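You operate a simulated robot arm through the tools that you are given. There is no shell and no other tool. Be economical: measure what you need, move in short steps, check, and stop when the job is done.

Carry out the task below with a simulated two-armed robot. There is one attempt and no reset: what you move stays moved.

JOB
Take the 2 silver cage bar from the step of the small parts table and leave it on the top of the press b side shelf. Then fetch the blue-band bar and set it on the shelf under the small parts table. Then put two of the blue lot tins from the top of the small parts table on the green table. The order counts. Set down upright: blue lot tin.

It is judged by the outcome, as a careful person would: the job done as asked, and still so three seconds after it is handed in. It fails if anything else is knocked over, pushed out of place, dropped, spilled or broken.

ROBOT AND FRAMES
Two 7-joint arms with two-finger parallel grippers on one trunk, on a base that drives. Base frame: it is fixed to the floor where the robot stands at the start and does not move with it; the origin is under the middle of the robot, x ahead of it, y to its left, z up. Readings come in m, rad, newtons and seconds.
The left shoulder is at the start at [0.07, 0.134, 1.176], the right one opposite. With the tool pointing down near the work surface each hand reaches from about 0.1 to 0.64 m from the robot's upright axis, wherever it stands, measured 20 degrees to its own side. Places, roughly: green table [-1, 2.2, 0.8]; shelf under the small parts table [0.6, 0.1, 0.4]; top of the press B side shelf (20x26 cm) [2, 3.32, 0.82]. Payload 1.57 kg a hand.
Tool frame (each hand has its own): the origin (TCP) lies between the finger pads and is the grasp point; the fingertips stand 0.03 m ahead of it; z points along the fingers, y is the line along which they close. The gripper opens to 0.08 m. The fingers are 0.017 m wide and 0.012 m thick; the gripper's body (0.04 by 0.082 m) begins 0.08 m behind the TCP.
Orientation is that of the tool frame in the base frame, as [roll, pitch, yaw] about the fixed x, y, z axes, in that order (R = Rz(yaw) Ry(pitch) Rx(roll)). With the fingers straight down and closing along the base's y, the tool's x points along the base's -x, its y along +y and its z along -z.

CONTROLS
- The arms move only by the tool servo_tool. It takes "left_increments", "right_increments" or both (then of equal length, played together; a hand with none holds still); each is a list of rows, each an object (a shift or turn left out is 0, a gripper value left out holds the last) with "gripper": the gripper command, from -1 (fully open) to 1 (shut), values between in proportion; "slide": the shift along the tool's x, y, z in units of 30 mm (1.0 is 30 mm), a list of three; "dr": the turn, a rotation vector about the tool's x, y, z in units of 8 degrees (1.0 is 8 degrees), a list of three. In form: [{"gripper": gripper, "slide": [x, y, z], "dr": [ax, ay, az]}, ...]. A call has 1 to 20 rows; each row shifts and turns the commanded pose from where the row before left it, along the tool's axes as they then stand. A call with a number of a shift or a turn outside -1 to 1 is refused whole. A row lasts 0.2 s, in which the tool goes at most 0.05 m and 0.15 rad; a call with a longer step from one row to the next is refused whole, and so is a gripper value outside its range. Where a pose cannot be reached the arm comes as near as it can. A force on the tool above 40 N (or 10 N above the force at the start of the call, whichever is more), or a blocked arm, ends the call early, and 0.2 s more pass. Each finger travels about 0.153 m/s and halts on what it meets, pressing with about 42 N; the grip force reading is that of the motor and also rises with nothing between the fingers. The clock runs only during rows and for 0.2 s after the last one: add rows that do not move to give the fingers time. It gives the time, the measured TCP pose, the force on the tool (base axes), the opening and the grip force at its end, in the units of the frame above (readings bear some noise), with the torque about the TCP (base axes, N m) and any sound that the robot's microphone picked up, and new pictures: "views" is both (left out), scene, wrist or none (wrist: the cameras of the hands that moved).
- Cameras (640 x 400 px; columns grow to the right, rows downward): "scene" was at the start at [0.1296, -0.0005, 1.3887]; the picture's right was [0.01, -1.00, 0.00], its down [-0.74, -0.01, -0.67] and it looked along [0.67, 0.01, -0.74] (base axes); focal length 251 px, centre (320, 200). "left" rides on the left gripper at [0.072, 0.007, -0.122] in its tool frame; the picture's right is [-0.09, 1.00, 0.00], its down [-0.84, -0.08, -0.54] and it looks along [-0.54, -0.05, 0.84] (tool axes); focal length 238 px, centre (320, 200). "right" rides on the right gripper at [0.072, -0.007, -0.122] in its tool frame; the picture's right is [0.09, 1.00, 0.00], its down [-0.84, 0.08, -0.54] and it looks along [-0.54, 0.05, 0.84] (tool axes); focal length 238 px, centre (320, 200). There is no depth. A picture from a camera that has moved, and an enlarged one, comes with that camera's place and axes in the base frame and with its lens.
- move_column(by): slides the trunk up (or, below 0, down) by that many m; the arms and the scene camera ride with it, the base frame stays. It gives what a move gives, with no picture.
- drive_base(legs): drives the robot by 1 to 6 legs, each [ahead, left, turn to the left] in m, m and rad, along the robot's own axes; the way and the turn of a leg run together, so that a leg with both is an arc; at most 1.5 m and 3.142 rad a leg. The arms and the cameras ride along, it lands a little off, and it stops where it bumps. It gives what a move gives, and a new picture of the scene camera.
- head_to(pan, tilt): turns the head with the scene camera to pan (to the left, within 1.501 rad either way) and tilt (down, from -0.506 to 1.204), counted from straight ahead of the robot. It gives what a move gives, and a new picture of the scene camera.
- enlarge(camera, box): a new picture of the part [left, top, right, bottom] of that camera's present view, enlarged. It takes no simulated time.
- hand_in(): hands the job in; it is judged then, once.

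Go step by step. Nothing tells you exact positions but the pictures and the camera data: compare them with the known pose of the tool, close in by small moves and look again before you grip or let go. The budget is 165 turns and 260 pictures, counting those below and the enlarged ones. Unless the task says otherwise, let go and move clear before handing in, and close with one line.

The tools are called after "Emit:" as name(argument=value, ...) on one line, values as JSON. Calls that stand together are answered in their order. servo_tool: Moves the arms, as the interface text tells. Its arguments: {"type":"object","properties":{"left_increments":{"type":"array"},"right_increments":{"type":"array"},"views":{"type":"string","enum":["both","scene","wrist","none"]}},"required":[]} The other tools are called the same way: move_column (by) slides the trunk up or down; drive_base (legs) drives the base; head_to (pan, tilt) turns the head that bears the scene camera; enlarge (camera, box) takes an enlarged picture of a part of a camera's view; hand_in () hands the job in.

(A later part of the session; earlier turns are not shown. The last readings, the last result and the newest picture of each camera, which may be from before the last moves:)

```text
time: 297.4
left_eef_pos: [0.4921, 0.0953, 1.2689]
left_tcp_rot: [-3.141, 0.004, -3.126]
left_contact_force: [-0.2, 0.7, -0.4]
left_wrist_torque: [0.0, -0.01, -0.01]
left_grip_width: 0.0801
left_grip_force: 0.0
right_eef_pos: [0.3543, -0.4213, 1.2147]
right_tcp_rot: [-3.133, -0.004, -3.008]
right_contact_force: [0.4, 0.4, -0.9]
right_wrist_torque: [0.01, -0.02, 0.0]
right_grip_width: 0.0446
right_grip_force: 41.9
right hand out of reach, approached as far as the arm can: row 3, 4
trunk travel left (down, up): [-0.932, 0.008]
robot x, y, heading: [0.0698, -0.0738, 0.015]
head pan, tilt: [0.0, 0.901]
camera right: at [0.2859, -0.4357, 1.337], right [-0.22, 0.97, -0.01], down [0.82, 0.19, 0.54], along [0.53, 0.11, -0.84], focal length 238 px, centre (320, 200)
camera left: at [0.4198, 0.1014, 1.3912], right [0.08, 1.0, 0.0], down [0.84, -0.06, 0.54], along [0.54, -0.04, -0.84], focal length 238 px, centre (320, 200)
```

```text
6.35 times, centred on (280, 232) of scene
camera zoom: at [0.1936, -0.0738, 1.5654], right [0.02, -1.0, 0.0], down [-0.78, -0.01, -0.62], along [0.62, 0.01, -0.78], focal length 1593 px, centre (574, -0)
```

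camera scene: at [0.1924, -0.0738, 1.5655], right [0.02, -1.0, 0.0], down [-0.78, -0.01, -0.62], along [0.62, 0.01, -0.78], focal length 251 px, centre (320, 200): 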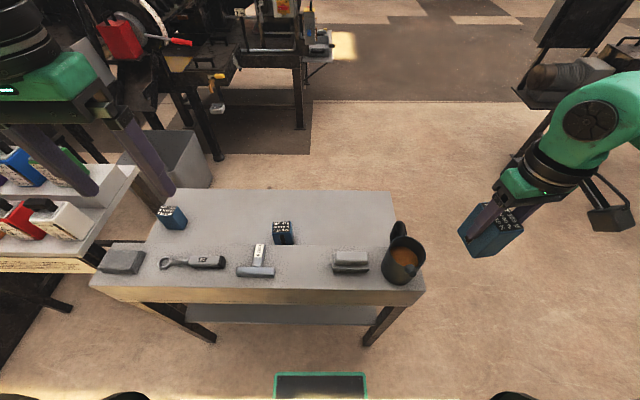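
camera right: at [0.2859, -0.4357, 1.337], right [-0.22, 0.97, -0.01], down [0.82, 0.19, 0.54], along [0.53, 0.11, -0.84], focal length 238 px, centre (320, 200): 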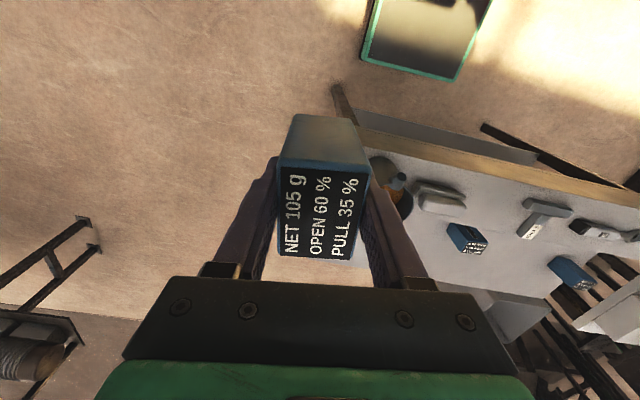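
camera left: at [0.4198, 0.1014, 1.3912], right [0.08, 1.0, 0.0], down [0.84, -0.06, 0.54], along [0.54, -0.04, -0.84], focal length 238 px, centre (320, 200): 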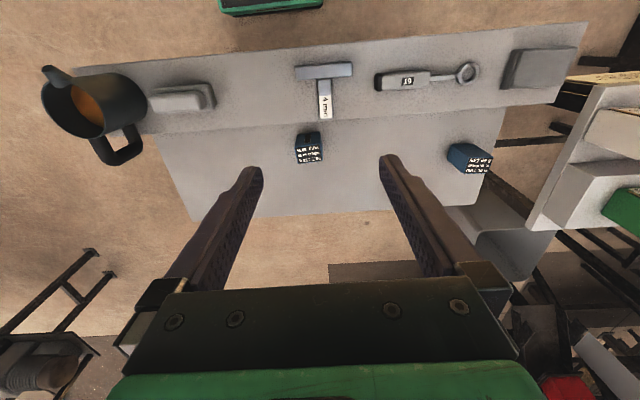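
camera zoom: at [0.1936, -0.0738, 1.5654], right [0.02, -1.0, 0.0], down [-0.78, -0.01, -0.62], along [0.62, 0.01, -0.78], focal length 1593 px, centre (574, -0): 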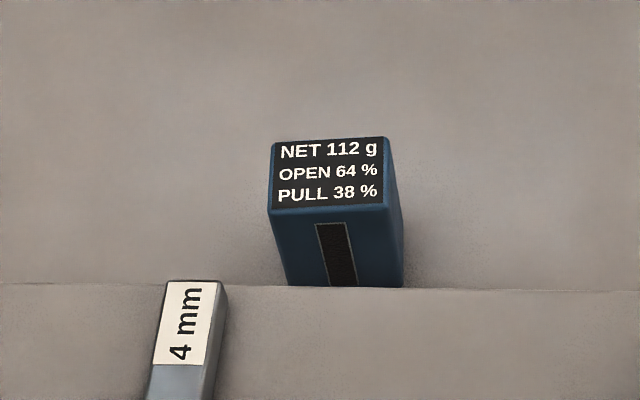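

The 112 g tin's top centre is about (0.628, 0.059), yaw ≈ +5°. I bring the left hand above it.

Emit:
servo_tool(left_increments=[{"slide": [-0.9, -0.23, 0.9]}, {"slide": [-0.9, -0.23, 0.9]}, {"slide": [-0.9, -0.23, 0.9]}, {"slide": [-0.9, -0.23, 0.9]}, {"slide": [-0.9, -0.23, 0.9]}, {"dr": [0, 0, -0.54]}, {}], views="none")

Emit:
move_column(by=-0.13)

Emit:
enlarge(camera="left", box=[0, 0, 640, 400])

```text
time: 299.0
left_eef_pos: [0.6276, 0.0636, 1.1342]
left_tcp_rot: [-3.141, 0.001, -3.051]
left_contact_force: [-0.5, -0.7, 0.3]
left_wrist_torque: [0.0, 0.0, 0.0]
left_grip_width: 0.0801
left_grip_force: 0.1
right_eef_pos: [0.3556, -0.4201, 1.215]
right_tcp_rot: [-3.133, -0.004, -3.006]
right_contact_force: [-0.5, 0.0, -1.6]
right_wrist_torque: [0.01, 0.01, 0.03]
right_grip_width: 0.0447
right_grip_force: 41.8
trunk travel left (down, up): [-0.932, 0.008]
robot x, y, heading: [0.0671, -0.0767, 0.014]
head pan, tilt: [0.0, 0.901]
```

```text
time: 300.6
left_eef_pos: [0.6287, 0.064, 1.0051]
left_tcp_rot: [-3.141, 0.002, -3.051]
left_contact_force: [0.7, -0.2, 0.4]
left_wrist_torque: [-0.04, 0.01, -0.03]
left_grip_width: 0.0801
left_grip_force: 0.0
right_eef_pos: [0.3563, -0.4205, 1.0841]
right_tcp_rot: [-3.133, -0.003, -3.006]
right_contact_force: [0.0, 0.0, -1.6]
right_wrist_torque: [0.0, 0.0, 0.0]
right_grip_width: 0.0445
right_grip_force: 42.6
trunk travel left (down, up): [-0.802, 0.138]
robot x, y, heading: [0.0683, -0.0734, 0.015]
head pan, tilt: [0.0, 0.901]
```

```text
1.00 times, centred on (320, 200) of left
camera zoom: at [0.556, 0.0644, 1.1268], right [0.0, 1.0, 0.0], down [0.84, 0.0, 0.54], along [0.54, 0.0, -0.84], focal length 238 px, centre (320, 200)
```

zoom: 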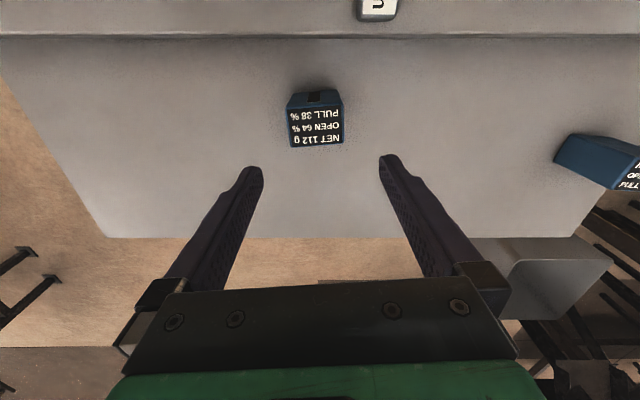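

Well centred (4 mm to correct). I descend, partly by servo and partly by trunk.

Emit:
servo_tool(left_increments=[{"slide": [0, -0.13, 0.7]}, {"slide": [0, 0, 0.8]}, {}], views="none")

Emit:
move_column(by=-0.05)

Emit:
enlarge(camera="left", box=[160, 60, 480, 260])

```text
time: 301.4
left_eef_pos: [0.6267, 0.0618, 0.9579]
left_tcp_rot: [3.141, 0.003, -3.05]
left_contact_force: [0.1, 0.9, 0.1]
left_wrist_torque: [-0.02, 0.03, 0.0]
left_grip_width: 0.0799
left_grip_force: 0.0
right_eef_pos: [0.3566, -0.42, 1.084]
right_tcp_rot: [-3.133, -0.006, -3.008]
right_contact_force: [0.7, -0.1, -2.3]
right_wrist_torque: [-0.03, 0.0, 0.01]
right_grip_width: 0.0447
right_grip_force: 42.4
trunk travel left (down, up): [-0.802, 0.138]
robot x, y, heading: [0.0671, -0.0714, 0.015]
head pan, tilt: [0.0, 0.901]
```

```text
time: 302.3
left_eef_pos: [0.6274, 0.0623, 0.9093]
left_tcp_rot: [-3.14, 0.001, -3.051]
left_contact_force: [0.1, 0.2, 0.3]
left_wrist_torque: [0.03, 0.0, 0.04]
left_grip_width: 0.08
left_grip_force: 0.0
right_eef_pos: [0.3573, -0.4197, 1.0353]
right_tcp_rot: [-3.133, -0.003, -3.007]
right_contact_force: [-0.5, -0.3, -2.1]
right_wrist_torque: [-0.01, -0.02, -0.01]
right_grip_width: 0.045
right_grip_force: 42.0
trunk travel left (down, up): [-0.752, 0.188]
robot x, y, heading: [0.0656, -0.0702, 0.014]
head pan, tilt: [0.0, 0.901]
```

```text
2.00 times, centred on (320, 160) of left
camera zoom: at [0.5548, 0.0614, 1.0307], right [0.0, 1.0, 0.0], down [0.84, 0.0, 0.54], along [0.54, 0.0, -0.84], focal length 477 px, centre (320, 280)
```

zoom: 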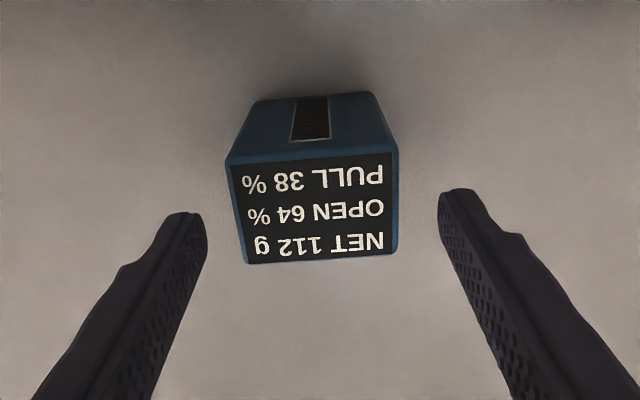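

Small 3 mm correction, then down the last 6 cm and close.

Emit:
servo_tool(left_increments=[{"slide": [0, -0.1, 0]}, {}], views="none")

Emit:
move_column(by=-0.06)

Emit:
servo_tool(left_increments=[{"gripper": -0.6}, {"gripper": -0.4}, {"gripper": -0.4}], views="wrist")

```text
time: 302.9
left_eef_pos: [0.6264, 0.0579, 0.9085]
left_tcp_rot: [-3.141, 0.002, -3.05]
left_contact_force: [0.9, -0.3, 0.4]
left_wrist_torque: [-0.04, 0.02, 0.0]
left_grip_width: 0.0801
left_grip_force: 0.0
right_eef_pos: [0.3565, -0.4203, 1.0345]
right_tcp_rot: [-3.133, -0.004, -3.008]
right_contact_force: [0.3, -1.0, -2.2]
right_wrist_torque: [0.02, -0.01, 0.03]
right_grip_width: 0.0446
right_grip_force: 42.1
trunk travel left (down, up): [-0.752, 0.188]
robot x, y, heading: [0.0709, -0.0728, 0.014]
head pan, tilt: [0.0, 0.901]
```

```text
time: 303.9
left_eef_pos: [0.6272, 0.0582, 0.8489]
left_tcp_rot: [-3.141, 0.002, -3.051]
left_contact_force: [-0.2, -1.0, 0.2]
left_wrist_torque: [-0.01, 0.01, 0.0]
left_grip_width: 0.0801
left_grip_force: 0.0
right_eef_pos: [0.3563, -0.4202, 0.9728]
right_tcp_rot: [-3.133, -0.004, -3.009]
right_contact_force: [-0.1, -0.3, -1.8]
right_wrist_torque: [0.02, 0.01, 0.03]
right_grip_width: 0.0445
right_grip_force: 41.5
trunk travel left (down, up): [-0.692, 0.248]
robot x, y, heading: [0.0709, -0.077, 0.018]
head pan, tilt: [0.0, 0.901]
```

```text
time: 304.7
left_eef_pos: [0.6271, 0.0592, 0.8494]
left_tcp_rot: [-3.14, 0.002, -3.052]
left_contact_force: [0.4, 0.6, 0.8]
left_wrist_torque: [-0.04, 0.01, 0.01]
left_grip_width: 0.0617
left_grip_force: 41.7
right_eef_pos: [0.3564, -0.4195, 0.9749]
right_tcp_rot: [-3.134, -0.003, -3.007]
right_contact_force: [-0.6, 0.4, -1.2]
right_wrist_torque: [0.02, 0.02, -0.03]
right_grip_width: 0.0449
right_grip_force: 41.8
trunk travel left (down, up): [-0.692, 0.248]
robot x, y, heading: [0.0648, -0.0732, 0.017]
head pan, tilt: [0.0, 0.901]
camera left: at [0.5549, 0.0587, 0.9708], right [0.0, 1.0, 0.0], down [0.84, 0.0, 0.54], along [0.54, 0.0, -0.84], focal length 238 px, centre (320, 200)
```

left: 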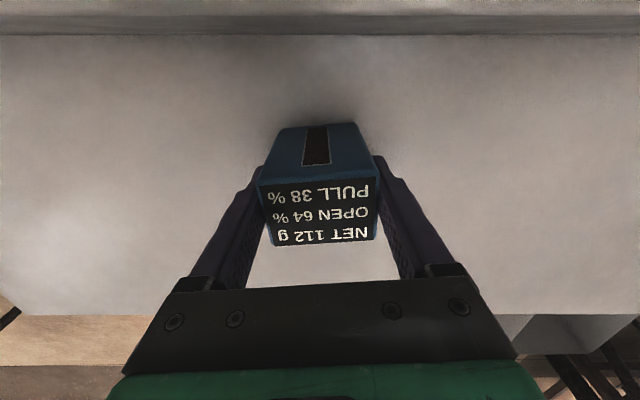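

The second tin is held (61.7 mm). I lift with the trunk and retract the left hand.

Emit:
move_column(by=0.24)

Emit:
servo_tool(left_increments=[{"slide": [0.9, 0.35, -0.4]}, {"slide": [0.9, 0.35, -0.4]}, {"slide": [0.9, 0.35, -0.4]}, {"slide": [0.9, 0.35, -0.4]}, {"slide": [0.9, 0.35, -0.4]}, {"slide": [0.9, 0.35, -0.4]}, {"slide": [0.9, 0.35, -0.4]}, {"slide": [0.9, 0.35, -0.4]}, {"slide": [0.6, 0.35, -0.4]}, {}], views="both")

```text
time: 307.2
left_eef_pos: [0.6269, 0.0585, 1.0892]
left_tcp_rot: [3.14, 0.002, -3.052]
left_contact_force: [-0.2, 0.0, -1.9]
left_wrist_torque: [0.01, 0.0, 0.01]
left_grip_width: 0.0616
left_grip_force: 41.5
right_eef_pos: [0.3571, -0.4196, 1.2141]
right_tcp_rot: [-3.132, -0.004, -3.005]
right_contact_force: [0.5, -0.7, -1.9]
right_wrist_torque: [0.01, 0.02, 0.03]
right_grip_width: 0.0446
right_grip_force: 42.0
trunk travel left (down, up): [-0.932, 0.008]
robot x, y, heading: [0.0714, -0.0715, 0.017]
head pan, tilt: [0.0, 0.901]
```

```text
time: 309.4
left_eef_pos: [0.4088, 0.1244, 1.1844]
left_tcp_rot: [3.139, -0.002, -3.05]
left_contact_force: [-0.9, 0.1, -1.4]
left_wrist_torque: [-0.02, -0.01, -0.03]
left_grip_width: 0.0615
left_grip_force: 42.1
left hand out of reach, approached as far as the arm can: row 8, 9
right_eef_pos: [0.358, -0.4199, 1.215]
right_tcp_rot: [-3.132, -0.004, -3.007]
right_contact_force: [0.4, 0.1, -1.0]
right_wrist_torque: [0.01, -0.02, 0.01]
right_grip_width: 0.0447
right_grip_force: 42.0
trunk travel left (down, up): [-0.932, 0.008]
robot x, y, heading: [0.0715, -0.0748, 0.018]
head pan, tilt: [0.0, 0.901]
camera scene: at [0.1964, -0.0739, 1.5652], right [0.02, -1.0, 0.0], down [-0.78, -0.01, -0.62], along [0.62, 0.01, -0.78], focal length 251 px, centre (320, 200)
camera left: at [0.3364, 0.124, 1.3069], right [0.0, 1.0, 0.0], down [0.84, 0.0, 0.54], along [0.54, 0.0, -0.84], focal length 238 px, centre (320, 200)
```

scene: 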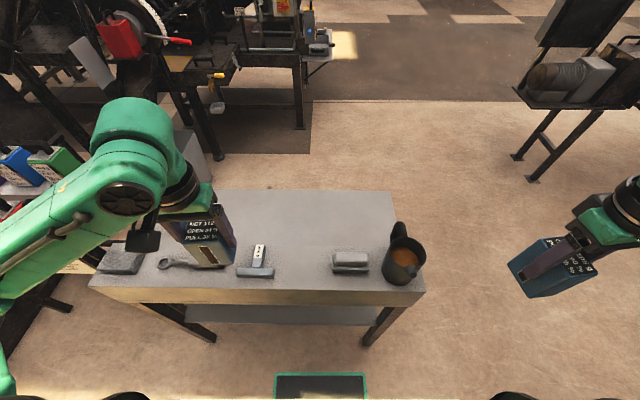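
left: 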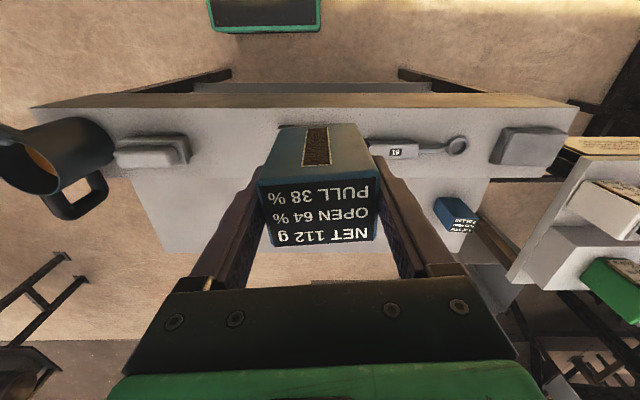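

Both tins are held upright. I drive back, turn north and go toward the green table, staying clear of the drums.

Emit:
drive_base(legs=[[-0.33, 0.05, 0], [0, 0, 1.553], [0.75, 0, 0], [0, 0.75, 0]])

Emit:
head_to(pan=0, tilt=0.6)

```text
time: 322.7
left_eef_pos: [-1.1348, 1.1301, 1.1851]
left_tcp_rot: [3.139, 0.0, -1.564]
left_contact_force: [-0.3, 0.0, -1.9]
left_wrist_torque: [-0.01, 0.02, 0.03]
left_grip_width: 0.0616
left_grip_force: 41.8
right_eef_pos: [-0.5963, 1.0328, 1.2137]
right_tcp_rot: [-3.133, -0.003, -1.521]
right_contact_force: [-0.1, 0.5, -1.7]
right_wrist_torque: [-0.03, 0.04, -0.01]
right_grip_width: 0.0446
right_grip_force: 42.0
trunk travel left (down, up): [-0.932, 0.008]
robot x, y, heading: [-0.9632, 0.7723, 1.501]
head pan, tilt: [0.0, 0.901]
camera scene: at [-0.956, 0.8998, 1.5653], right [1.0, -0.07, 0.0], down [-0.05, -0.78, -0.62], along [0.04, 0.62, -0.78], focal length 251 px, centre (320, 200)
```

scene: 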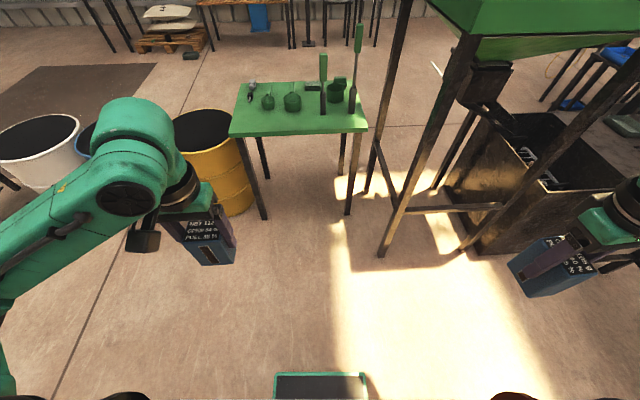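

```text
time: 323.5
left_eef_pos: [-1.1369, 1.1289, 1.1851]
left_tcp_rot: [3.14, -0.001, -1.563]
left_contact_force: [-0.6, -0.2, -2.1]
left_wrist_torque: [-0.01, 0.02, 0.02]
left_grip_width: 0.0616
left_grip_force: 42.4
right_eef_pos: [-0.5986, 1.0337, 1.2144]
right_tcp_rot: [-3.133, -0.003, -1.521]
right_contact_force: [-0.4, 0.2, -1.9]
right_wrist_torque: [0.01, -0.02, -0.02]
right_grip_width: 0.0445
right_grip_force: 42.4
trunk travel left (down, up): [-0.932, 0.008]
robot x, y, heading: [-0.9686, 0.7724, 1.5]
head pan, tilt: [0.0, 0.6]
camera scene: at [-0.9571, 0.9127, 1.59], right [1.0, -0.07, 0.0], down [-0.04, -0.56, -0.82], along [0.06, 0.82, -0.57], focal length 251 px, centre (320, 200)
```

scene: 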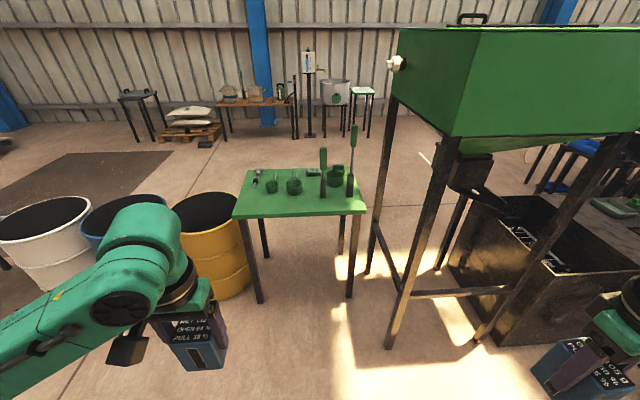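

The green table's front half is free; tools and pots stand at the back. I zoom in to measure it.

Emit:
enlarge(camera="scene", box=[220, 120, 380, 220])

```text
4.00 times, centred on (300, 170) of scene
camera zoom: at [-0.9571, 0.9127, 1.59], right [1.0, -0.07, 0.0], down [-0.04, -0.56, -0.82], along [0.06, 0.82, -0.57], focal length 1003 px, centre (400, 320)
```

zoom: 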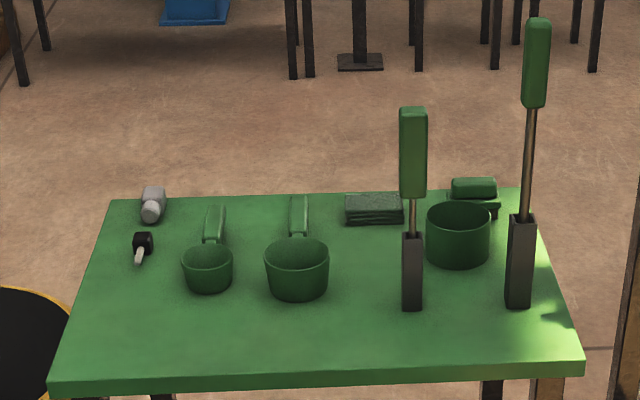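

I have the table geometry: front edge y≈1.94, free strip to y≈2.1. I first bring the right hand inward so its elbow will clear the hopper leg.

Emit:
servo_tool(right_increments=[{"slide": [-0.61, 0.89, 0]}, {"slide": [-0.61, 0.89, 0]}, {"slide": [-0.61, 0.89, 0]}, {"slide": [-0.61, 0.89, 0]}, {"slide": [-0.61, 0.89, 0]}, {"slide": [-0.61, 0.89, 0]}, {"slide": [-0.61, 0.89, 0]}, {"slide": [-0.61, 0.89, 0]}, {}], views="none")

Emit:
drive_base(legs=[[0, 0.12, 0.07], [0.5, 0, 0]])

```text
time: 325.5
left_eef_pos: [-1.1357, 1.1294, 1.185]
left_tcp_rot: [3.141, -0.001, -1.564]
left_contact_force: [0.5, 0.4, -1.8]
left_wrist_torque: [-0.01, 0.02, 0.01]
left_grip_width: 0.0616
left_grip_force: 42.3
right_eef_pos: [-0.8192, 1.1654, 1.2115]
right_tcp_rot: [-3.133, -0.005, -1.52]
right_contact_force: [0.6, 0.3, -1.6]
right_wrist_torque: [-0.01, 0.01, -0.03]
right_grip_width: 0.0444
right_grip_force: 41.8
trunk travel left (down, up): [-0.932, 0.008]
robot x, y, heading: [-0.9651, 0.7756, 1.504]
head pan, tilt: [0.0, 0.6]
```

```text
time: 329.3
left_eef_pos: [-1.2848, 1.6241, 1.1852]
left_tcp_rot: [3.141, 0.0, -1.487]
left_contact_force: [0.4, 0.1, -1.5]
left_wrist_torque: [0.04, -0.02, 0.02]
left_grip_width: 0.0615
left_grip_force: 41.5
right_eef_pos: [-0.9711, 1.6835, 1.213]
right_tcp_rot: [-3.134, -0.003, -1.444]
right_contact_force: [0.7, -0.3, -2.5]
right_wrist_torque: [0.01, -0.01, -0.01]
right_grip_width: 0.0443
right_grip_force: 42.0
trunk travel left (down, up): [-0.932, 0.008]
robot x, y, heading: [-1.0907, 1.2845, 1.582]
head pan, tilt: [0.0, 0.6]
camera scene: at [-1.0902, 1.4206, 1.5903], right [1.0, 0.01, 0.0], down [0.0, -0.56, -0.83], along [-0.01, 0.83, -0.56], focal length 251 px, centre (320, 200)
```

scene: 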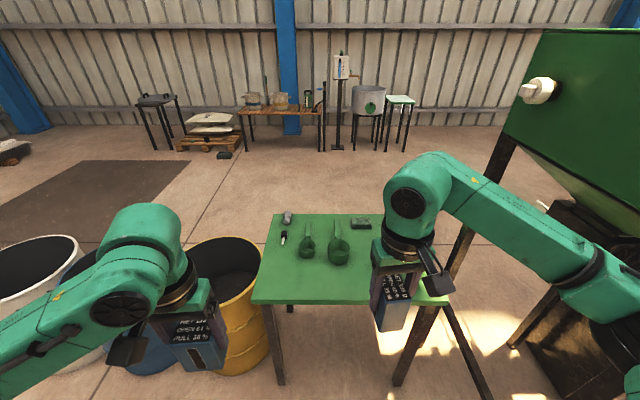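

The right elbow is near the hopper leg, so I shift left before moving in.

Emit:
drive_base(legs=[[0, 0.13, 0], [0.22, 0, 0]])

Emit:
head_to(pan=0, tilt=0.95)

```text
time: 331.9
left_eef_pos: [-1.42, 1.8355, 1.186]
left_tcp_rot: [3.14, 0.003, -1.486]
left_contact_force: [0.5, 0.5, -1.1]
left_wrist_torque: [0.01, 0.03, 0.01]
left_grip_width: 0.0616
left_grip_force: 42.1
right_eef_pos: [-1.1066, 1.8978, 1.2121]
right_tcp_rot: [-3.132, 0.0, -1.444]
right_contact_force: [-0.2, -1.0, -2.3]
right_wrist_torque: [0.01, -0.01, -0.01]
right_grip_width: 0.0446
right_grip_force: 41.7
trunk travel left (down, up): [-0.932, 0.008]
robot x, y, heading: [-1.2287, 1.5025, 1.582]
head pan, tilt: [0.0, 0.6]
camera scene: at [-1.2243, 1.6329, 1.5906], right [1.0, 0.01, 0.0], down [0.0, -0.56, -0.83], along [-0.01, 0.83, -0.56], focal length 251 px, centre (320, 200)
```

scene: 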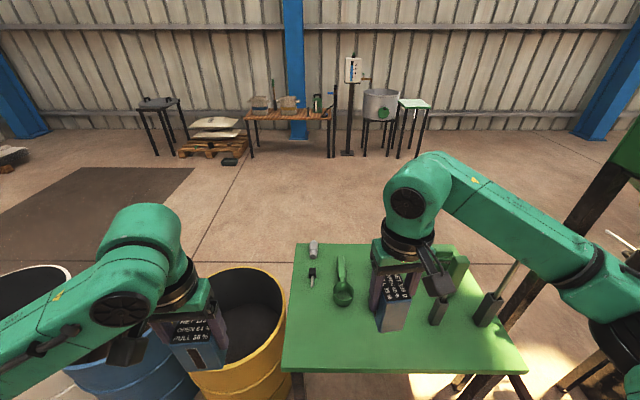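

```text
time: 332.7
left_eef_pos: [-1.4205, 1.8412, 1.1849]
left_tcp_rot: [3.139, -0.001, -1.487]
left_contact_force: [-1.3, -0.1, -1.1]
left_wrist_torque: [0.0, 0.0, -0.02]
left_grip_width: 0.0616
left_grip_force: 42.0
right_eef_pos: [-1.1065, 1.9022, 1.2108]
right_tcp_rot: [-3.133, -0.007, -1.443]
right_contact_force: [0.0, 0.1, -1.9]
right_wrist_torque: [-0.03, -0.01, -0.02]
right_grip_width: 0.0446
right_grip_force: 42.0
trunk travel left (down, up): [-0.932, 0.008]
robot x, y, heading: [-1.2248, 1.5025, 1.577]
head pan, tilt: [0.0, 0.949]
camera scene: at [-1.2252, 1.6238, 1.5616], right [1.0, 0.01, 0.0], down [0.01, -0.81, -0.58], along [-0.01, 0.58, -0.81], focal length 251 px, centre (320, 200)
```

scene: 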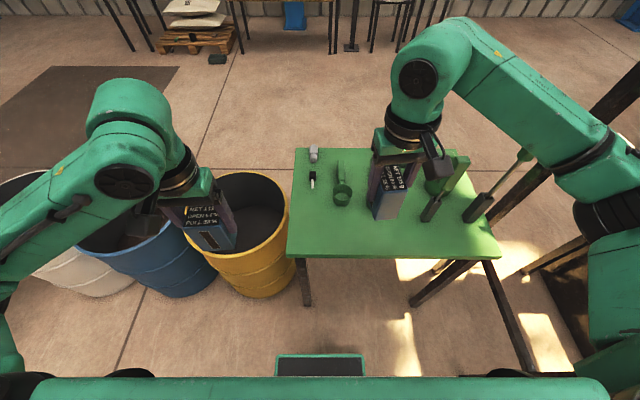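

Positions look good. I move the right tin over the free front area at (-1.07, 2.005), then lower partly by trunk.

Emit:
servo_tool(right_increments=[{"slide": [-0.81, -0.415, 0.5]}, {"slide": [-0.81, -0.415, 0.5]}, {"slide": [-0.81, -0.415, 0.5]}, {"slide": [-0.81, -0.415, 0.5]}, {}], views="none")

Emit:
move_column(by=-0.18)

Emit:
head_to(pan=0, tilt=0.8)

Emit:
enlarge(camera="right", box=[0, 0, 640, 400])

```text
time: 333.9
left_eef_pos: [-1.4208, 1.8408, 1.1848]
left_tcp_rot: [3.139, 0.001, -1.487]
left_contact_force: [0.0, 0.3, -2.0]
left_wrist_torque: [-0.01, -0.04, 0.02]
left_grip_width: 0.0618
left_grip_force: 41.8
right_eef_pos: [-1.0692, 2.0019, 1.1526]
right_tcp_rot: [-3.132, -0.004, -1.442]
right_contact_force: [-0.2, 0.8, -1.4]
right_wrist_torque: [-0.02, 0.02, 0.01]
right_grip_width: 0.0448
right_grip_force: 42.6
trunk travel left (down, up): [-0.932, 0.008]
robot x, y, heading: [-1.224, 1.5017, 1.578]
head pan, tilt: [0.0, 0.949]
```

```text
time: 335.9
left_eef_pos: [-1.4202, 1.8398, 1.0044]
left_tcp_rot: [-3.141, -0.001, -1.488]
left_contact_force: [0.1, 0.6, -1.5]
left_wrist_torque: [-0.05, -0.02, 0.01]
left_grip_width: 0.0619
left_grip_force: 42.1
right_eef_pos: [-1.0688, 2.0015, 0.9721]
right_tcp_rot: [-3.133, -0.005, -1.443]
right_contact_force: [-0.8, 0.0, -1.7]
right_wrist_torque: [-0.02, 0.0, 0.03]
right_grip_width: 0.0444
right_grip_force: 42.6
trunk travel left (down, up): [-0.752, 0.188]
robot x, y, heading: [-1.2277, 1.5018, 1.583]
head pan, tilt: [0.0, 0.949]
```

```text
time: 336.6
left_eef_pos: [-1.42, 1.8408, 1.0049]
left_tcp_rot: [3.141, -0.002, -1.487]
left_contact_force: [-0.2, 0.3, -1.8]
left_wrist_torque: [-0.02, 0.0, -0.03]
left_grip_width: 0.0616
left_grip_force: 42.0
right_eef_pos: [-1.0687, 2.0016, 0.9732]
right_tcp_rot: [-3.134, -0.005, -1.444]
right_contact_force: [-0.7, 0.1, -1.4]
right_wrist_torque: [-0.04, 0.01, 0.02]
right_grip_width: 0.0445
right_grip_force: 42.2
trunk travel left (down, up): [-0.752, 0.188]
robot x, y, heading: [-1.2239, 1.5025, 1.583]
head pan, tilt: [0.0, 0.799]
camera scene: at [-1.2251, 1.6306, 1.3931], right [1.0, 0.01, 0.0], down [0.01, -0.72, -0.7], along [-0.01, 0.7, -0.72], focal length 251 px, centre (320, 200)
```

scene: 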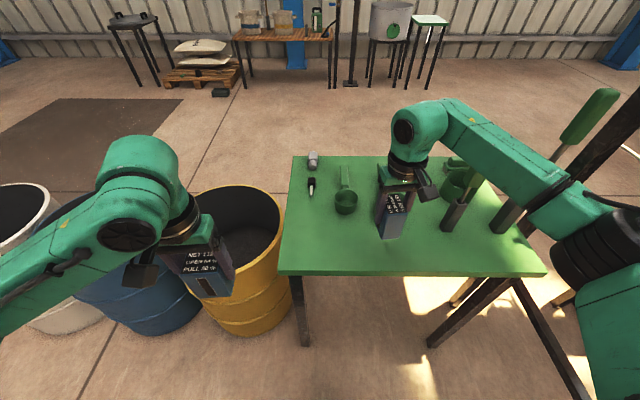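

```text
1.00 times, centred on (320, 200) of right
camera zoom: at [-1.0533, 1.9311, 1.095], right [-0.98, -0.22, -0.01], down [-0.19, 0.82, 0.54], along [-0.11, 0.53, -0.84], focal length 238 px, centre (320, 200)
```

zoom: 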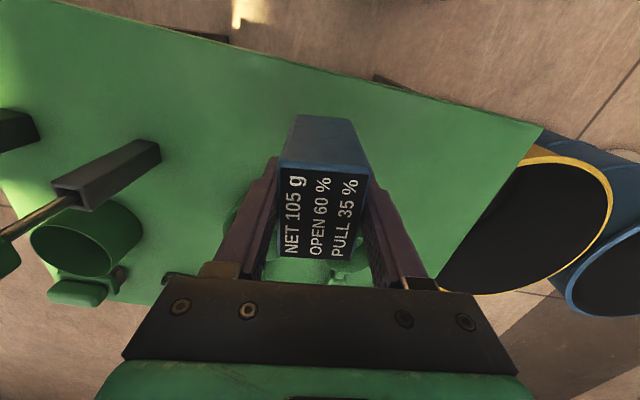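

Clear of pots and tools. I lower by trunk in steps until the tin touches.

Emit:
move_column(by=-0.09)

Emit:
move_column(by=-0.012)

Emit:
enlarge(camera="scene", box=[320, 140, 480, 240])

```text
time: 337.8
left_eef_pos: [-1.4199, 1.8409, 0.9149]
left_tcp_rot: [3.14, -0.001, -1.486]
left_contact_force: [-0.9, -0.3, -1.5]
left_wrist_torque: [0.0, 0.0, 0.01]
left_grip_width: 0.0616
left_grip_force: 41.5
right_eef_pos: [-1.0698, 2.0009, 0.8839]
right_tcp_rot: [-3.133, -0.004, -1.444]
right_contact_force: [-0.8, -0.2, -2.5]
right_wrist_torque: [-0.02, 0.02, 0.02]
right_grip_width: 0.0445
right_grip_force: 41.7
trunk travel left (down, up): [-0.662, 0.278]
robot x, y, heading: [-1.2241, 1.4983, 1.581]
head pan, tilt: [0.0, 0.799]
```

```text
time: 338.4
left_eef_pos: [-1.4218, 1.8409, 0.9027]
left_tcp_rot: [3.14, 0.0, -1.487]
left_contact_force: [-0.1, 0.7, -1.6]
left_wrist_torque: [0.0, 0.06, 0.01]
left_grip_width: 0.0619
left_grip_force: 41.7
right_eef_pos: [-1.0683, 2.0014, 0.8702]
right_tcp_rot: [-3.133, -0.006, -1.443]
right_contact_force: [1.2, 1.6, -0.4]
right_wrist_torque: [0.01, 0.0, -0.03]
right_grip_width: 0.0447
right_grip_force: 41.7
trunk travel left (down, up): [-0.65, 0.29]
robot x, y, heading: [-1.224, 1.4997, 1.578]
head pan, tilt: [0.0, 0.799]
```

```text
4.00 times, centred on (400, 190) of scene
camera zoom: at [-1.2251, 1.6305, 1.2911], right [1.0, 0.01, 0.0], down [0.01, -0.72, -0.7], along [-0.01, 0.7, -0.72], focal length 1003 px, centre (0, 240)
```

zoom: 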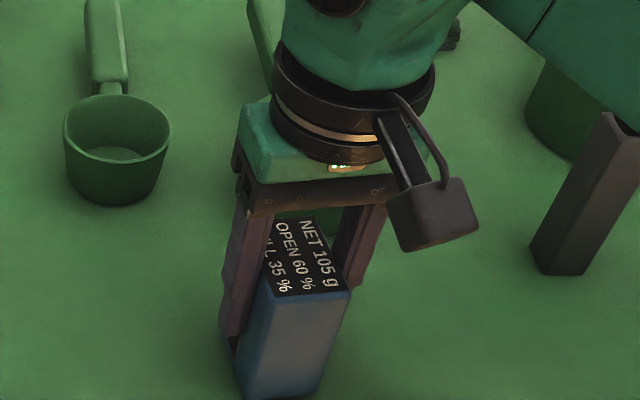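

Emit:
move_column(by=-0.004)

```text
time: 339.0
left_eef_pos: [-1.4201, 1.8406, 0.8988]
left_tcp_rot: [3.14, -0.002, -1.486]
left_contact_force: [-0.3, 0.2, -0.9]
left_wrist_torque: [0.03, 0.02, -0.02]
left_grip_width: 0.0614
left_grip_force: 41.8
right_eef_pos: [-1.0696, 2.0023, 0.8656]
right_tcp_rot: [-3.134, -0.006, -1.444]
right_contact_force: [0.2, 0.5, -1.7]
right_wrist_torque: [-0.04, -0.03, 0.01]
right_grip_width: 0.0448
right_grip_force: 41.7
trunk travel left (down, up): [-0.646, 0.294]
robot x, y, heading: [-1.2251, 1.4999, 1.581]
head pan, tilt: [0.0, 0.799]
```

Emit:
move_column(by=-0.004)

Emit:
move_column(by=-0.004)

```text
time: 339.5
left_eef_pos: [-1.4206, 1.839, 0.8958]
left_tcp_rot: [-3.141, 0.002, -1.485]
left_contact_force: [-0.1, -0.1, -1.8]
left_wrist_torque: [-0.04, -0.01, 0.02]
left_grip_width: 0.0616
left_grip_force: 42.1
right_eef_pos: [-1.0698, 2.0018, 0.8657]
right_tcp_rot: [-3.135, 0.001, -1.441]
right_contact_force: [3.4, 4.2, 19.7]
right_wrist_torque: [0.19, 0.2, -0.06]
right_grip_width: 0.0448
right_grip_force: 41.9
trunk travel left (down, up): [-0.642, 0.298]
robot x, y, heading: [-1.2225, 1.4992, 1.583]
head pan, tilt: [0.0, 0.799]
```

```text
time: 340.0
left_eef_pos: [-1.4212, 1.8409, 0.89]
left_tcp_rot: [3.141, 0.0, -1.484]
left_contact_force: [0.0, -0.2, -1.3]
left_wrist_torque: [0.01, -0.02, 0.0]
left_grip_width: 0.0618
left_grip_force: 42.3
right_eef_pos: [-1.0696, 2.0005, 0.8539]
right_tcp_rot: [-3.13, -0.013, -1.44]
right_contact_force: [0.7, -0.8, 1.5]
right_wrist_torque: [-0.08, 0.04, -0.01]
right_grip_width: 0.0448
right_grip_force: 2.5
trunk travel left (down, up): [-0.638, 0.302]
robot x, y, heading: [-1.223, 1.5002, 1.579]
head pan, tilt: [0.0, 0.799]
```

The touch-down was felt, and the grip force then changed. I look before releasing.

Emit:
enlarge(camera="scene", box=[320, 140, 480, 240])

Emit:
enlarge(camera="right", box=[160, 60, 480, 260])

```text
4.00 times, centred on (400, 190) of scene
camera zoom: at [-1.2254, 1.6312, 1.2784], right [1.0, 0.01, 0.0], down [0.01, -0.72, -0.7], along [-0.01, 0.7, -0.72], focal length 1003 px, centre (0, 240)
```

zoom: 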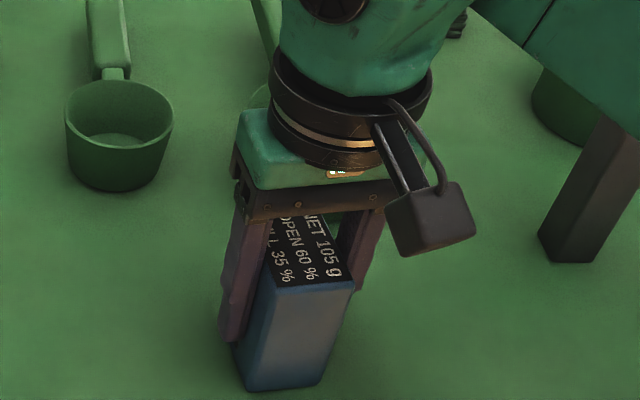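

```text
2.00 times, centred on (320, 160) of right
camera zoom: at [-1.0539, 1.9309, 0.9777], right [-0.98, -0.22, -0.01], down [-0.19, 0.83, 0.53], along [-0.11, 0.52, -0.85], focal length 477 px, centre (320, 280)
```

zoom: 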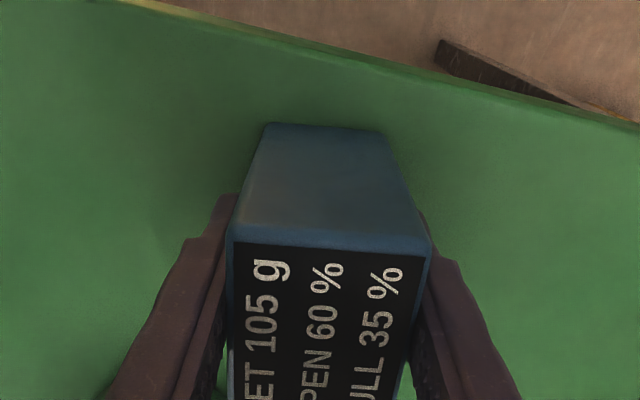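

The tin stands flat on the table, in the fingers. I open them slowly and rise.

Emit:
servo_tool(right_increments=[{"gripper": -0.15}, {"gripper": -0.3}, {"gripper": -0.5}, {"gripper": -0.6}, {}], views="none")

Emit:
enlarge(camera="right", box=[160, 60, 480, 260])

```text
time: 341.2
left_eef_pos: [-1.4209, 1.8409, 0.8907]
left_tcp_rot: [3.139, 0.0, -1.489]
left_contact_force: [-0.1, -0.2, -1.9]
left_wrist_torque: [-0.01, -0.02, -0.01]
left_grip_width: 0.0618
left_grip_force: 41.9
right_eef_pos: [-1.0692, 2.0016, 0.8596]
right_tcp_rot: [-3.132, -0.004, -1.443]
right_contact_force: [-0.5, 0.0, -0.5]
right_wrist_torque: [0.0, -0.01, -0.02]
right_grip_width: 0.0642
right_grip_force: 0.1
trunk travel left (down, up): [-0.638, 0.302]
robot x, y, heading: [-1.2195, 1.4971, 1.577]
head pan, tilt: [0.0, 0.799]
```

```text
2.00 times, centred on (320, 160) of right
camera zoom: at [-1.0533, 1.9309, 0.9811], right [-0.98, -0.22, -0.01], down [-0.19, 0.82, 0.54], along [-0.11, 0.53, -0.84], focal length 477 px, centre (320, 280)
```

zoom: 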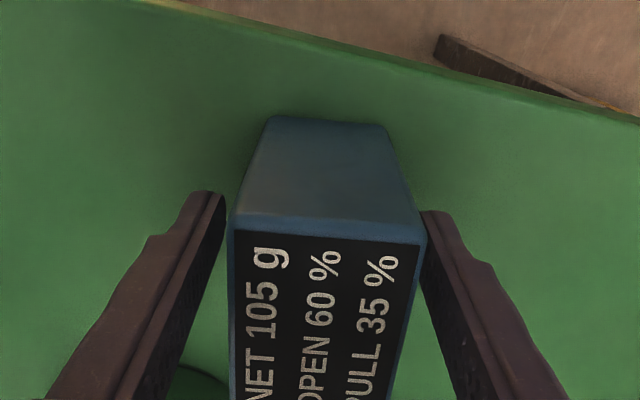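

I open fully and rise straight up with the trunk.

Emit:
servo_tool(right_increments=[{"gripper": -1}, {"gripper": -1}], views="none")

Emit:
move_column(by=0.17)

Emit:
enlarge(camera="scene", box=[260, 120, 500, 270])

```text
time: 341.8
left_eef_pos: [-1.4197, 1.8387, 0.8914]
left_tcp_rot: [3.141, -0.001, -1.487]
left_contact_force: [-1.0, -0.2, -1.2]
left_wrist_torque: [-0.01, -0.07, -0.01]
left_grip_width: 0.0615
left_grip_force: 42.0
right_eef_pos: [-1.0682, 2.0016, 0.8589]
right_tcp_rot: [-3.132, -0.003, -1.444]
right_contact_force: [-0.4, 0.0, -0.5]
right_wrist_torque: [-0.01, -0.02, -0.04]
right_grip_width: 0.08
right_grip_force: 0.1
trunk travel left (down, up): [-0.638, 0.302]
robot x, y, heading: [-1.2233, 1.5019, 1.581]
head pan, tilt: [0.0, 0.799]
```

```text
time: 343.7
left_eef_pos: [-1.4215, 1.841, 1.06]
left_tcp_rot: [3.141, 0.0, -1.487]
left_contact_force: [0.7, 0.6, -2.5]
left_wrist_torque: [0.0, 0.01, 0.0]
left_grip_width: 0.0615
left_grip_force: 41.7
right_eef_pos: [-1.0701, 2.0014, 1.0277]
right_tcp_rot: [-3.133, -0.007, -1.443]
right_contact_force: [-0.1, 0.2, -0.7]
right_wrist_torque: [0.02, -0.03, -0.01]
right_grip_width: 0.0801
right_grip_force: 0.0
trunk travel left (down, up): [-0.808, 0.132]
robot x, y, heading: [-1.2239, 1.4984, 1.58]
head pan, tilt: [0.0, 0.799]
```

```text
2.67 times, centred on (380, 195) of scene
camera zoom: at [-1.2252, 1.6305, 1.4491], right [1.0, 0.01, 0.0], down [0.01, -0.72, -0.7], along [-0.01, 0.7, -0.72], focal length 669 px, centre (160, 213)
```

zoom: 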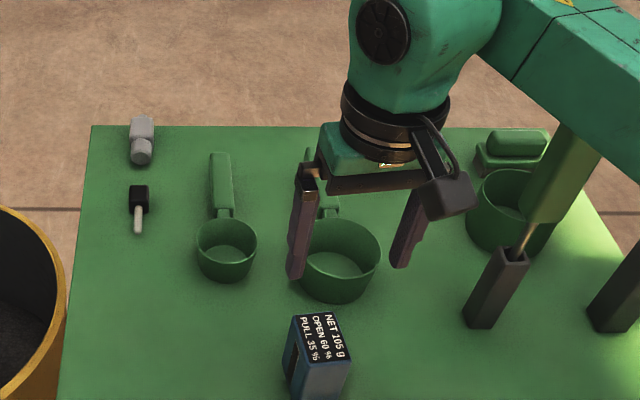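

The first tin stands upright. I pull the right hand back and bring the left tin over its place at about (-1.22, 2.0).

Emit:
servo_tool(right_increments=[{"slide": [0, 0, -0.9]}, {"slide": [0.6, 0, -0.8]}, {"slide": [0.8, -0.25, -0.5]}, {"slide": [0.8, -0.25, 0]}, {"slide": [0.8, -0.25, 0]}, {"slide": [0.8, -0.25, 0]}, {}], views="none")

Emit:
servo_tool(left_increments=[{"slide": [-0.6, -0.85, 0]}, {"slide": [-0.6, -0.85, 0]}, {"slide": [-0.6, -0.85, 0]}, {"slide": [-0.6, -0.85, 0]}, {"slide": [-0.6, -0.85, 0]}, {"slide": [-0.6, -0.85, 0]}, {"slide": [-0.6, -0.85, 0]}, {}], views="both")

```text
time: 345.3
left_eef_pos: [-1.4211, 1.8398, 1.06]
left_tcp_rot: [-3.141, -0.004, -1.487]
left_contact_force: [0.3, 0.9, -1.5]
left_wrist_torque: [0.01, -0.01, -0.05]
left_grip_width: 0.0616
left_grip_force: 42.0
right_eef_pos: [-1.0244, 1.8917, 1.0944]
right_tcp_rot: [-3.133, -0.005, -1.444]
right_contact_force: [0.0, -0.2, -0.3]
right_wrist_torque: [-0.03, 0.0, 0.04]
right_grip_width: 0.0802
right_grip_force: 0.2
trunk travel left (down, up): [-0.808, 0.132]
robot x, y, heading: [-1.2227, 1.5051, 1.58]
head pan, tilt: [0.0, 0.799]
```

```text
time: 347.1
left_eef_pos: [-1.2518, 1.9817, 1.0612]
left_tcp_rot: [3.142, 0.001, -1.487]
left_contact_force: [-1.1, 0.4, -2.3]
left_wrist_torque: [0.03, -0.04, -0.01]
left_grip_width: 0.0615
left_grip_force: 42.2
right_eef_pos: [-1.0239, 1.8921, 1.0949]
right_tcp_rot: [-3.133, -0.002, -1.444]
right_contact_force: [0.3, -0.9, -0.6]
right_wrist_torque: [0.01, -0.01, -0.02]
right_grip_width: 0.0798
right_grip_force: 0.1
trunk travel left (down, up): [-0.808, 0.132]
robot x, y, heading: [-1.2233, 1.5006, 1.581]
head pan, tilt: [0.0, 0.799]
camera scene: at [-1.2257, 1.6301, 1.4492], right [1.0, 0.01, 0.0], down [0.01, -0.72, -0.7], along [-0.01, 0.7, -0.72], focal length 251 px, centre (320, 200)
camera left: at [-1.2525, 1.9094, 1.1834], right [-1.0, 0.01, 0.0], down [0.01, 0.84, 0.54], along [0.0, 0.54, -0.84], focal length 238 px, centre (320, 200)
```

scene: 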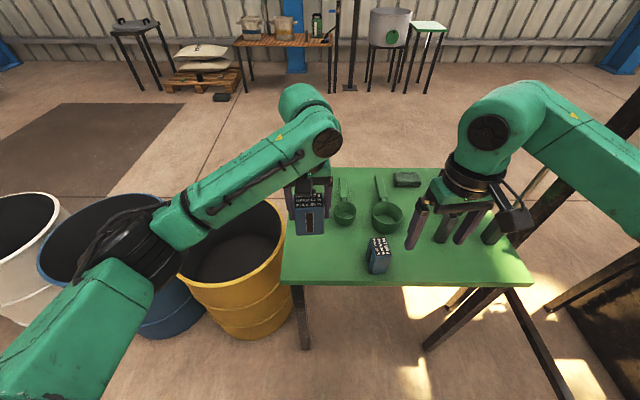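
left: 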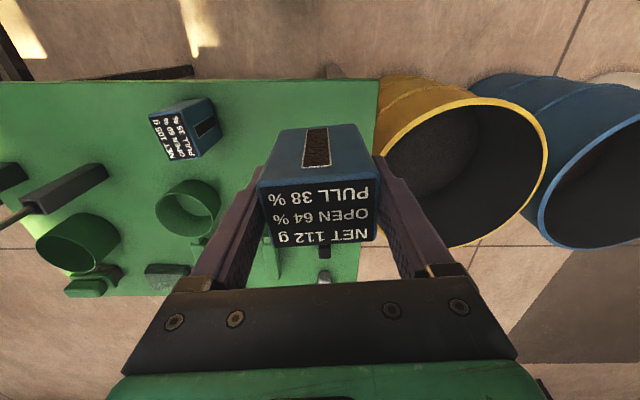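

I nudge the left tin 2 cm further onto the table, raise the right hand a bit, and lower the trunk.

Emit:
servo_tool(left_increments=[{"slide": [-0.3, -0.36, 0]}, {"slide": [-0.3, -0.36, 0]}, {}, {}], right_increments=[{"slide": [0, 0, -0.9]}, {"slide": [0, 0, -0.9]}, {"slide": [0, 0, -0.9]}, {}], views="none")

Emit:
move_column(by=-0.175)

Emit:
enlarge(camera="left", box=[0, 0, 640, 400])

```text
time: 348.1
left_eef_pos: [-1.2295, 2.0018, 1.0597]
left_tcp_rot: [3.141, 0.0, -1.488]
left_contact_force: [0.6, -0.4, -1.3]
left_wrist_torque: [-0.01, 0.04, -0.04]
left_grip_width: 0.0617
left_grip_force: 41.8
right_eef_pos: [-1.0256, 1.8927, 1.1753]
right_tcp_rot: [-3.134, -0.006, -1.442]
right_contact_force: [1.0, 0.1, -1.7]
right_wrist_torque: [-0.04, 0.01, -0.02]
right_grip_width: 0.0799
right_grip_force: 0.0
trunk travel left (down, up): [-0.808, 0.132]
robot x, y, heading: [-1.226, 1.5011, 1.578]
head pan, tilt: [0.0, 0.799]
```

```text
time: 350.1
left_eef_pos: [-1.2316, 2.0011, 0.8846]
left_tcp_rot: [3.139, 0.001, -1.487]
left_contact_force: [-1.2, 0.1, -1.6]
left_wrist_torque: [-0.01, 0.0, -0.01]
left_grip_width: 0.0615
left_grip_force: 41.8
right_eef_pos: [-1.0257, 1.8932, 1.0003]
right_tcp_rot: [-3.134, -0.004, -1.442]
right_contact_force: [0.8, 0.6, -0.7]
right_wrist_torque: [-0.06, 0.01, -0.01]
right_grip_width: 0.0799
right_grip_force: 0.0
trunk travel left (down, up): [-0.633, 0.307]
robot x, y, heading: [-1.2239, 1.502, 1.574]
head pan, tilt: [0.0, 0.799]
```

```text
1.00 times, centred on (320, 200) of left
camera zoom: at [-1.2317, 1.9283, 1.0071], right [-1.0, 0.01, 0.0], down [0.01, 0.84, 0.54], along [0.0, 0.54, -0.84], focal length 238 px, centre (320, 200)
```

zoom: 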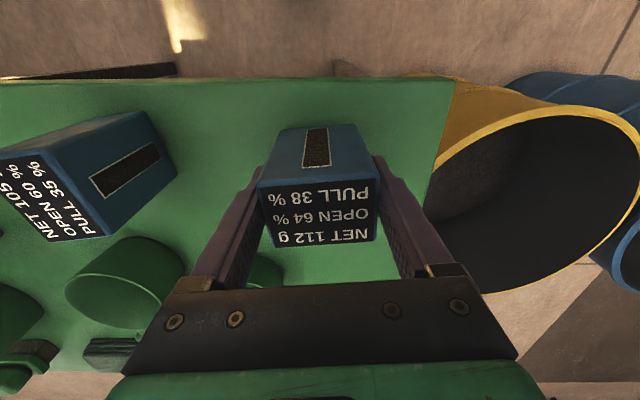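

Good clearance all round. I lower in 3 mm servo steps until touch.

Emit:
servo_tool(left_increments=[{"slide": [0, 0, 0.13]}, {"slide": [0, 0, 0.13]}, {"slide": [0, 0, 0.1]}, {}], views="none")

Emit:
servo_tool(left_increments=[{"slide": [0, 0, 0.08]}, {}], views="none")

```text
time: 351.1
left_eef_pos: [-1.2319, 2.0009, 0.8735]
left_tcp_rot: [3.139, 0.0, -1.487]
left_contact_force: [0.6, 0.2, -1.9]
left_wrist_torque: [-0.02, 0.01, -0.01]
left_grip_width: 0.0615
left_grip_force: 42.0
right_eef_pos: [-1.0269, 1.8931, 1.0008]
right_tcp_rot: [-3.132, -0.003, -1.444]
right_contact_force: [0.4, 0.8, 0.5]
right_wrist_torque: [0.0, -0.02, 0.03]
right_grip_width: 0.08
right_grip_force: 0.1
trunk travel left (down, up): [-0.633, 0.307]
robot x, y, heading: [-1.2236, 1.5011, 1.575]
head pan, tilt: [0.0, 0.799]
```

```text
time: 351.7
left_eef_pos: [-1.2321, 2.0006, 0.8725]
left_tcp_rot: [3.14, -0.001, -1.486]
left_contact_force: [-1.0, 0.1, -1.4]
left_wrist_torque: [0.03, 0.0, 0.02]
left_grip_width: 0.0615
left_grip_force: 41.8
right_eef_pos: [-1.0258, 1.8912, 1.0001]
right_tcp_rot: [-3.132, -0.004, -1.443]
right_contact_force: [0.0, 0.0, -0.4]
right_wrist_torque: [0.02, 0.0, -0.03]
right_grip_width: 0.0801
right_grip_force: 0.1
trunk travel left (down, up): [-0.633, 0.307]
robot x, y, heading: [-1.2282, 1.5009, 1.582]
head pan, tilt: [0.0, 0.799]
```

Emit:
servo_tool(left_increments=[{"slide": [0, 0, 0.08]}, {}], views="none")

Emit:
servo_tool(left_increments=[{"slide": [0, 0, 0.05]}, {}], views="none")

```text
time: 352.3
left_eef_pos: [-1.2305, 2.0009, 0.8698]
left_tcp_rot: [-3.141, -0.002, -1.485]
left_contact_force: [0.5, -0.3, -2.3]
left_wrist_torque: [0.01, 0.01, 0.01]
left_grip_width: 0.062
left_grip_force: 42.0
right_eef_pos: [-1.0262, 1.8931, 1.0013]
right_tcp_rot: [-3.133, -0.003, -1.441]
right_contact_force: [-0.2, 0.7, 0.0]
right_wrist_torque: [-0.02, 0.01, 0.02]
right_grip_width: 0.0803
right_grip_force: 0.1
trunk travel left (down, up): [-0.633, 0.307]
robot x, y, heading: [-1.223, 1.4993, 1.576]
head pan, tilt: [0.0, 0.799]
```

```text
time: 352.9
left_eef_pos: [-1.2311, 1.9998, 0.8681]
left_tcp_rot: [-3.141, -0.001, -1.487]
left_contact_force: [-0.1, 1.5, 2.4]
left_wrist_torque: [0.21, 0.01, 0.03]
left_grip_width: 0.0613
left_grip_force: 42.1
right_eef_pos: [-1.0255, 1.8921, 0.9998]
right_tcp_rot: [-3.131, -0.004, -1.441]
right_contact_force: [-0.5, 0.1, 0.6]
right_wrist_torque: [0.02, -0.01, -0.02]
right_grip_width: 0.08
right_grip_force: 0.1
trunk travel left (down, up): [-0.633, 0.307]
robot x, y, heading: [-1.2245, 1.5005, 1.575]
head pan, tilt: [0.0, 0.799]
```

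It has touched down (force reversed to +2.4 N). I open the left hand slowly and rise.

Emit:
servo_tool(left_increments=[{"gripper": -0.6}, {"gripper": -0.8}, {"gripper": -1}, {}], views="wrist")

Emit:
move_column(by=0.18)

Emit:
enlarge(camera="scene", box=[260, 120, 500, 270])

```text
time: 353.9
left_eef_pos: [-1.2322, 1.9999, 0.8685]
left_tcp_rot: [3.141, -0.002, -1.489]
left_contact_force: [-0.6, 1.0, -0.7]
left_wrist_torque: [-0.02, -0.02, 0.01]
left_grip_width: 0.08
left_grip_force: 0.0
right_eef_pos: [-1.0264, 1.8929, 1.0009]
right_tcp_rot: [-3.132, -0.003, -1.445]
right_contact_force: [-0.5, 0.6, -0.6]
right_wrist_torque: [-0.02, 0.02, 0.0]
right_grip_width: 0.08
right_grip_force: 0.0
trunk travel left (down, up): [-0.633, 0.307]
robot x, y, heading: [-1.2268, 1.5009, 1.578]
head pan, tilt: [0.0, 0.799]
camera left: at [-1.2317, 1.9283, 0.9904], right [-1.0, 0.01, 0.0], down [0.01, 0.84, 0.54], along [0.0, 0.54, -0.84], focal length 238 px, centre (320, 200)
```

left: 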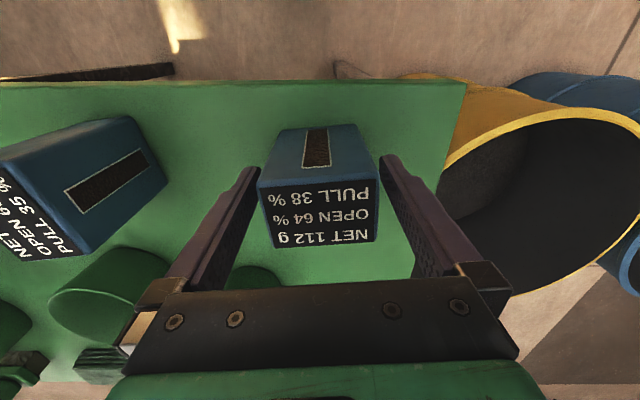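

```text
time: 355.9
left_eef_pos: [-1.2328, 2.0019, 1.048]
left_tcp_rot: [3.139, 0.0, -1.487]
left_contact_force: [0.1, -0.4, 0.1]
left_wrist_torque: [-0.02, -0.01, 0.04]
left_grip_width: 0.08
left_grip_force: 0.1
right_eef_pos: [-1.0258, 1.8935, 1.1801]
right_tcp_rot: [-3.132, -0.003, -1.442]
right_contact_force: [0.0, -0.1, 0.0]
right_wrist_torque: [0.02, 0.0, 0.03]
right_grip_width: 0.08
right_grip_force: 0.0
trunk travel left (down, up): [-0.813, 0.127]
robot x, y, heading: [-1.2283, 1.5006, 1.577]
head pan, tilt: [0.0, 0.799]
```

```text
2.67 times, centred on (380, 195) of scene
camera zoom: at [-1.2249, 1.6303, 1.4542], right [1.0, 0.01, 0.0], down [0.01, -0.72, -0.7], along [-0.01, 0.7, -0.72], focal length 669 px, centre (160, 213)
```

zoom: 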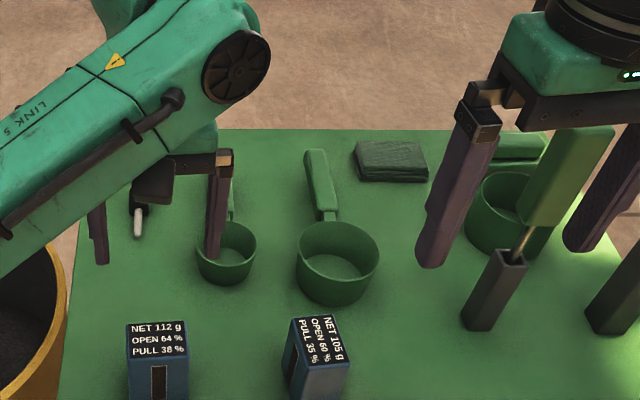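

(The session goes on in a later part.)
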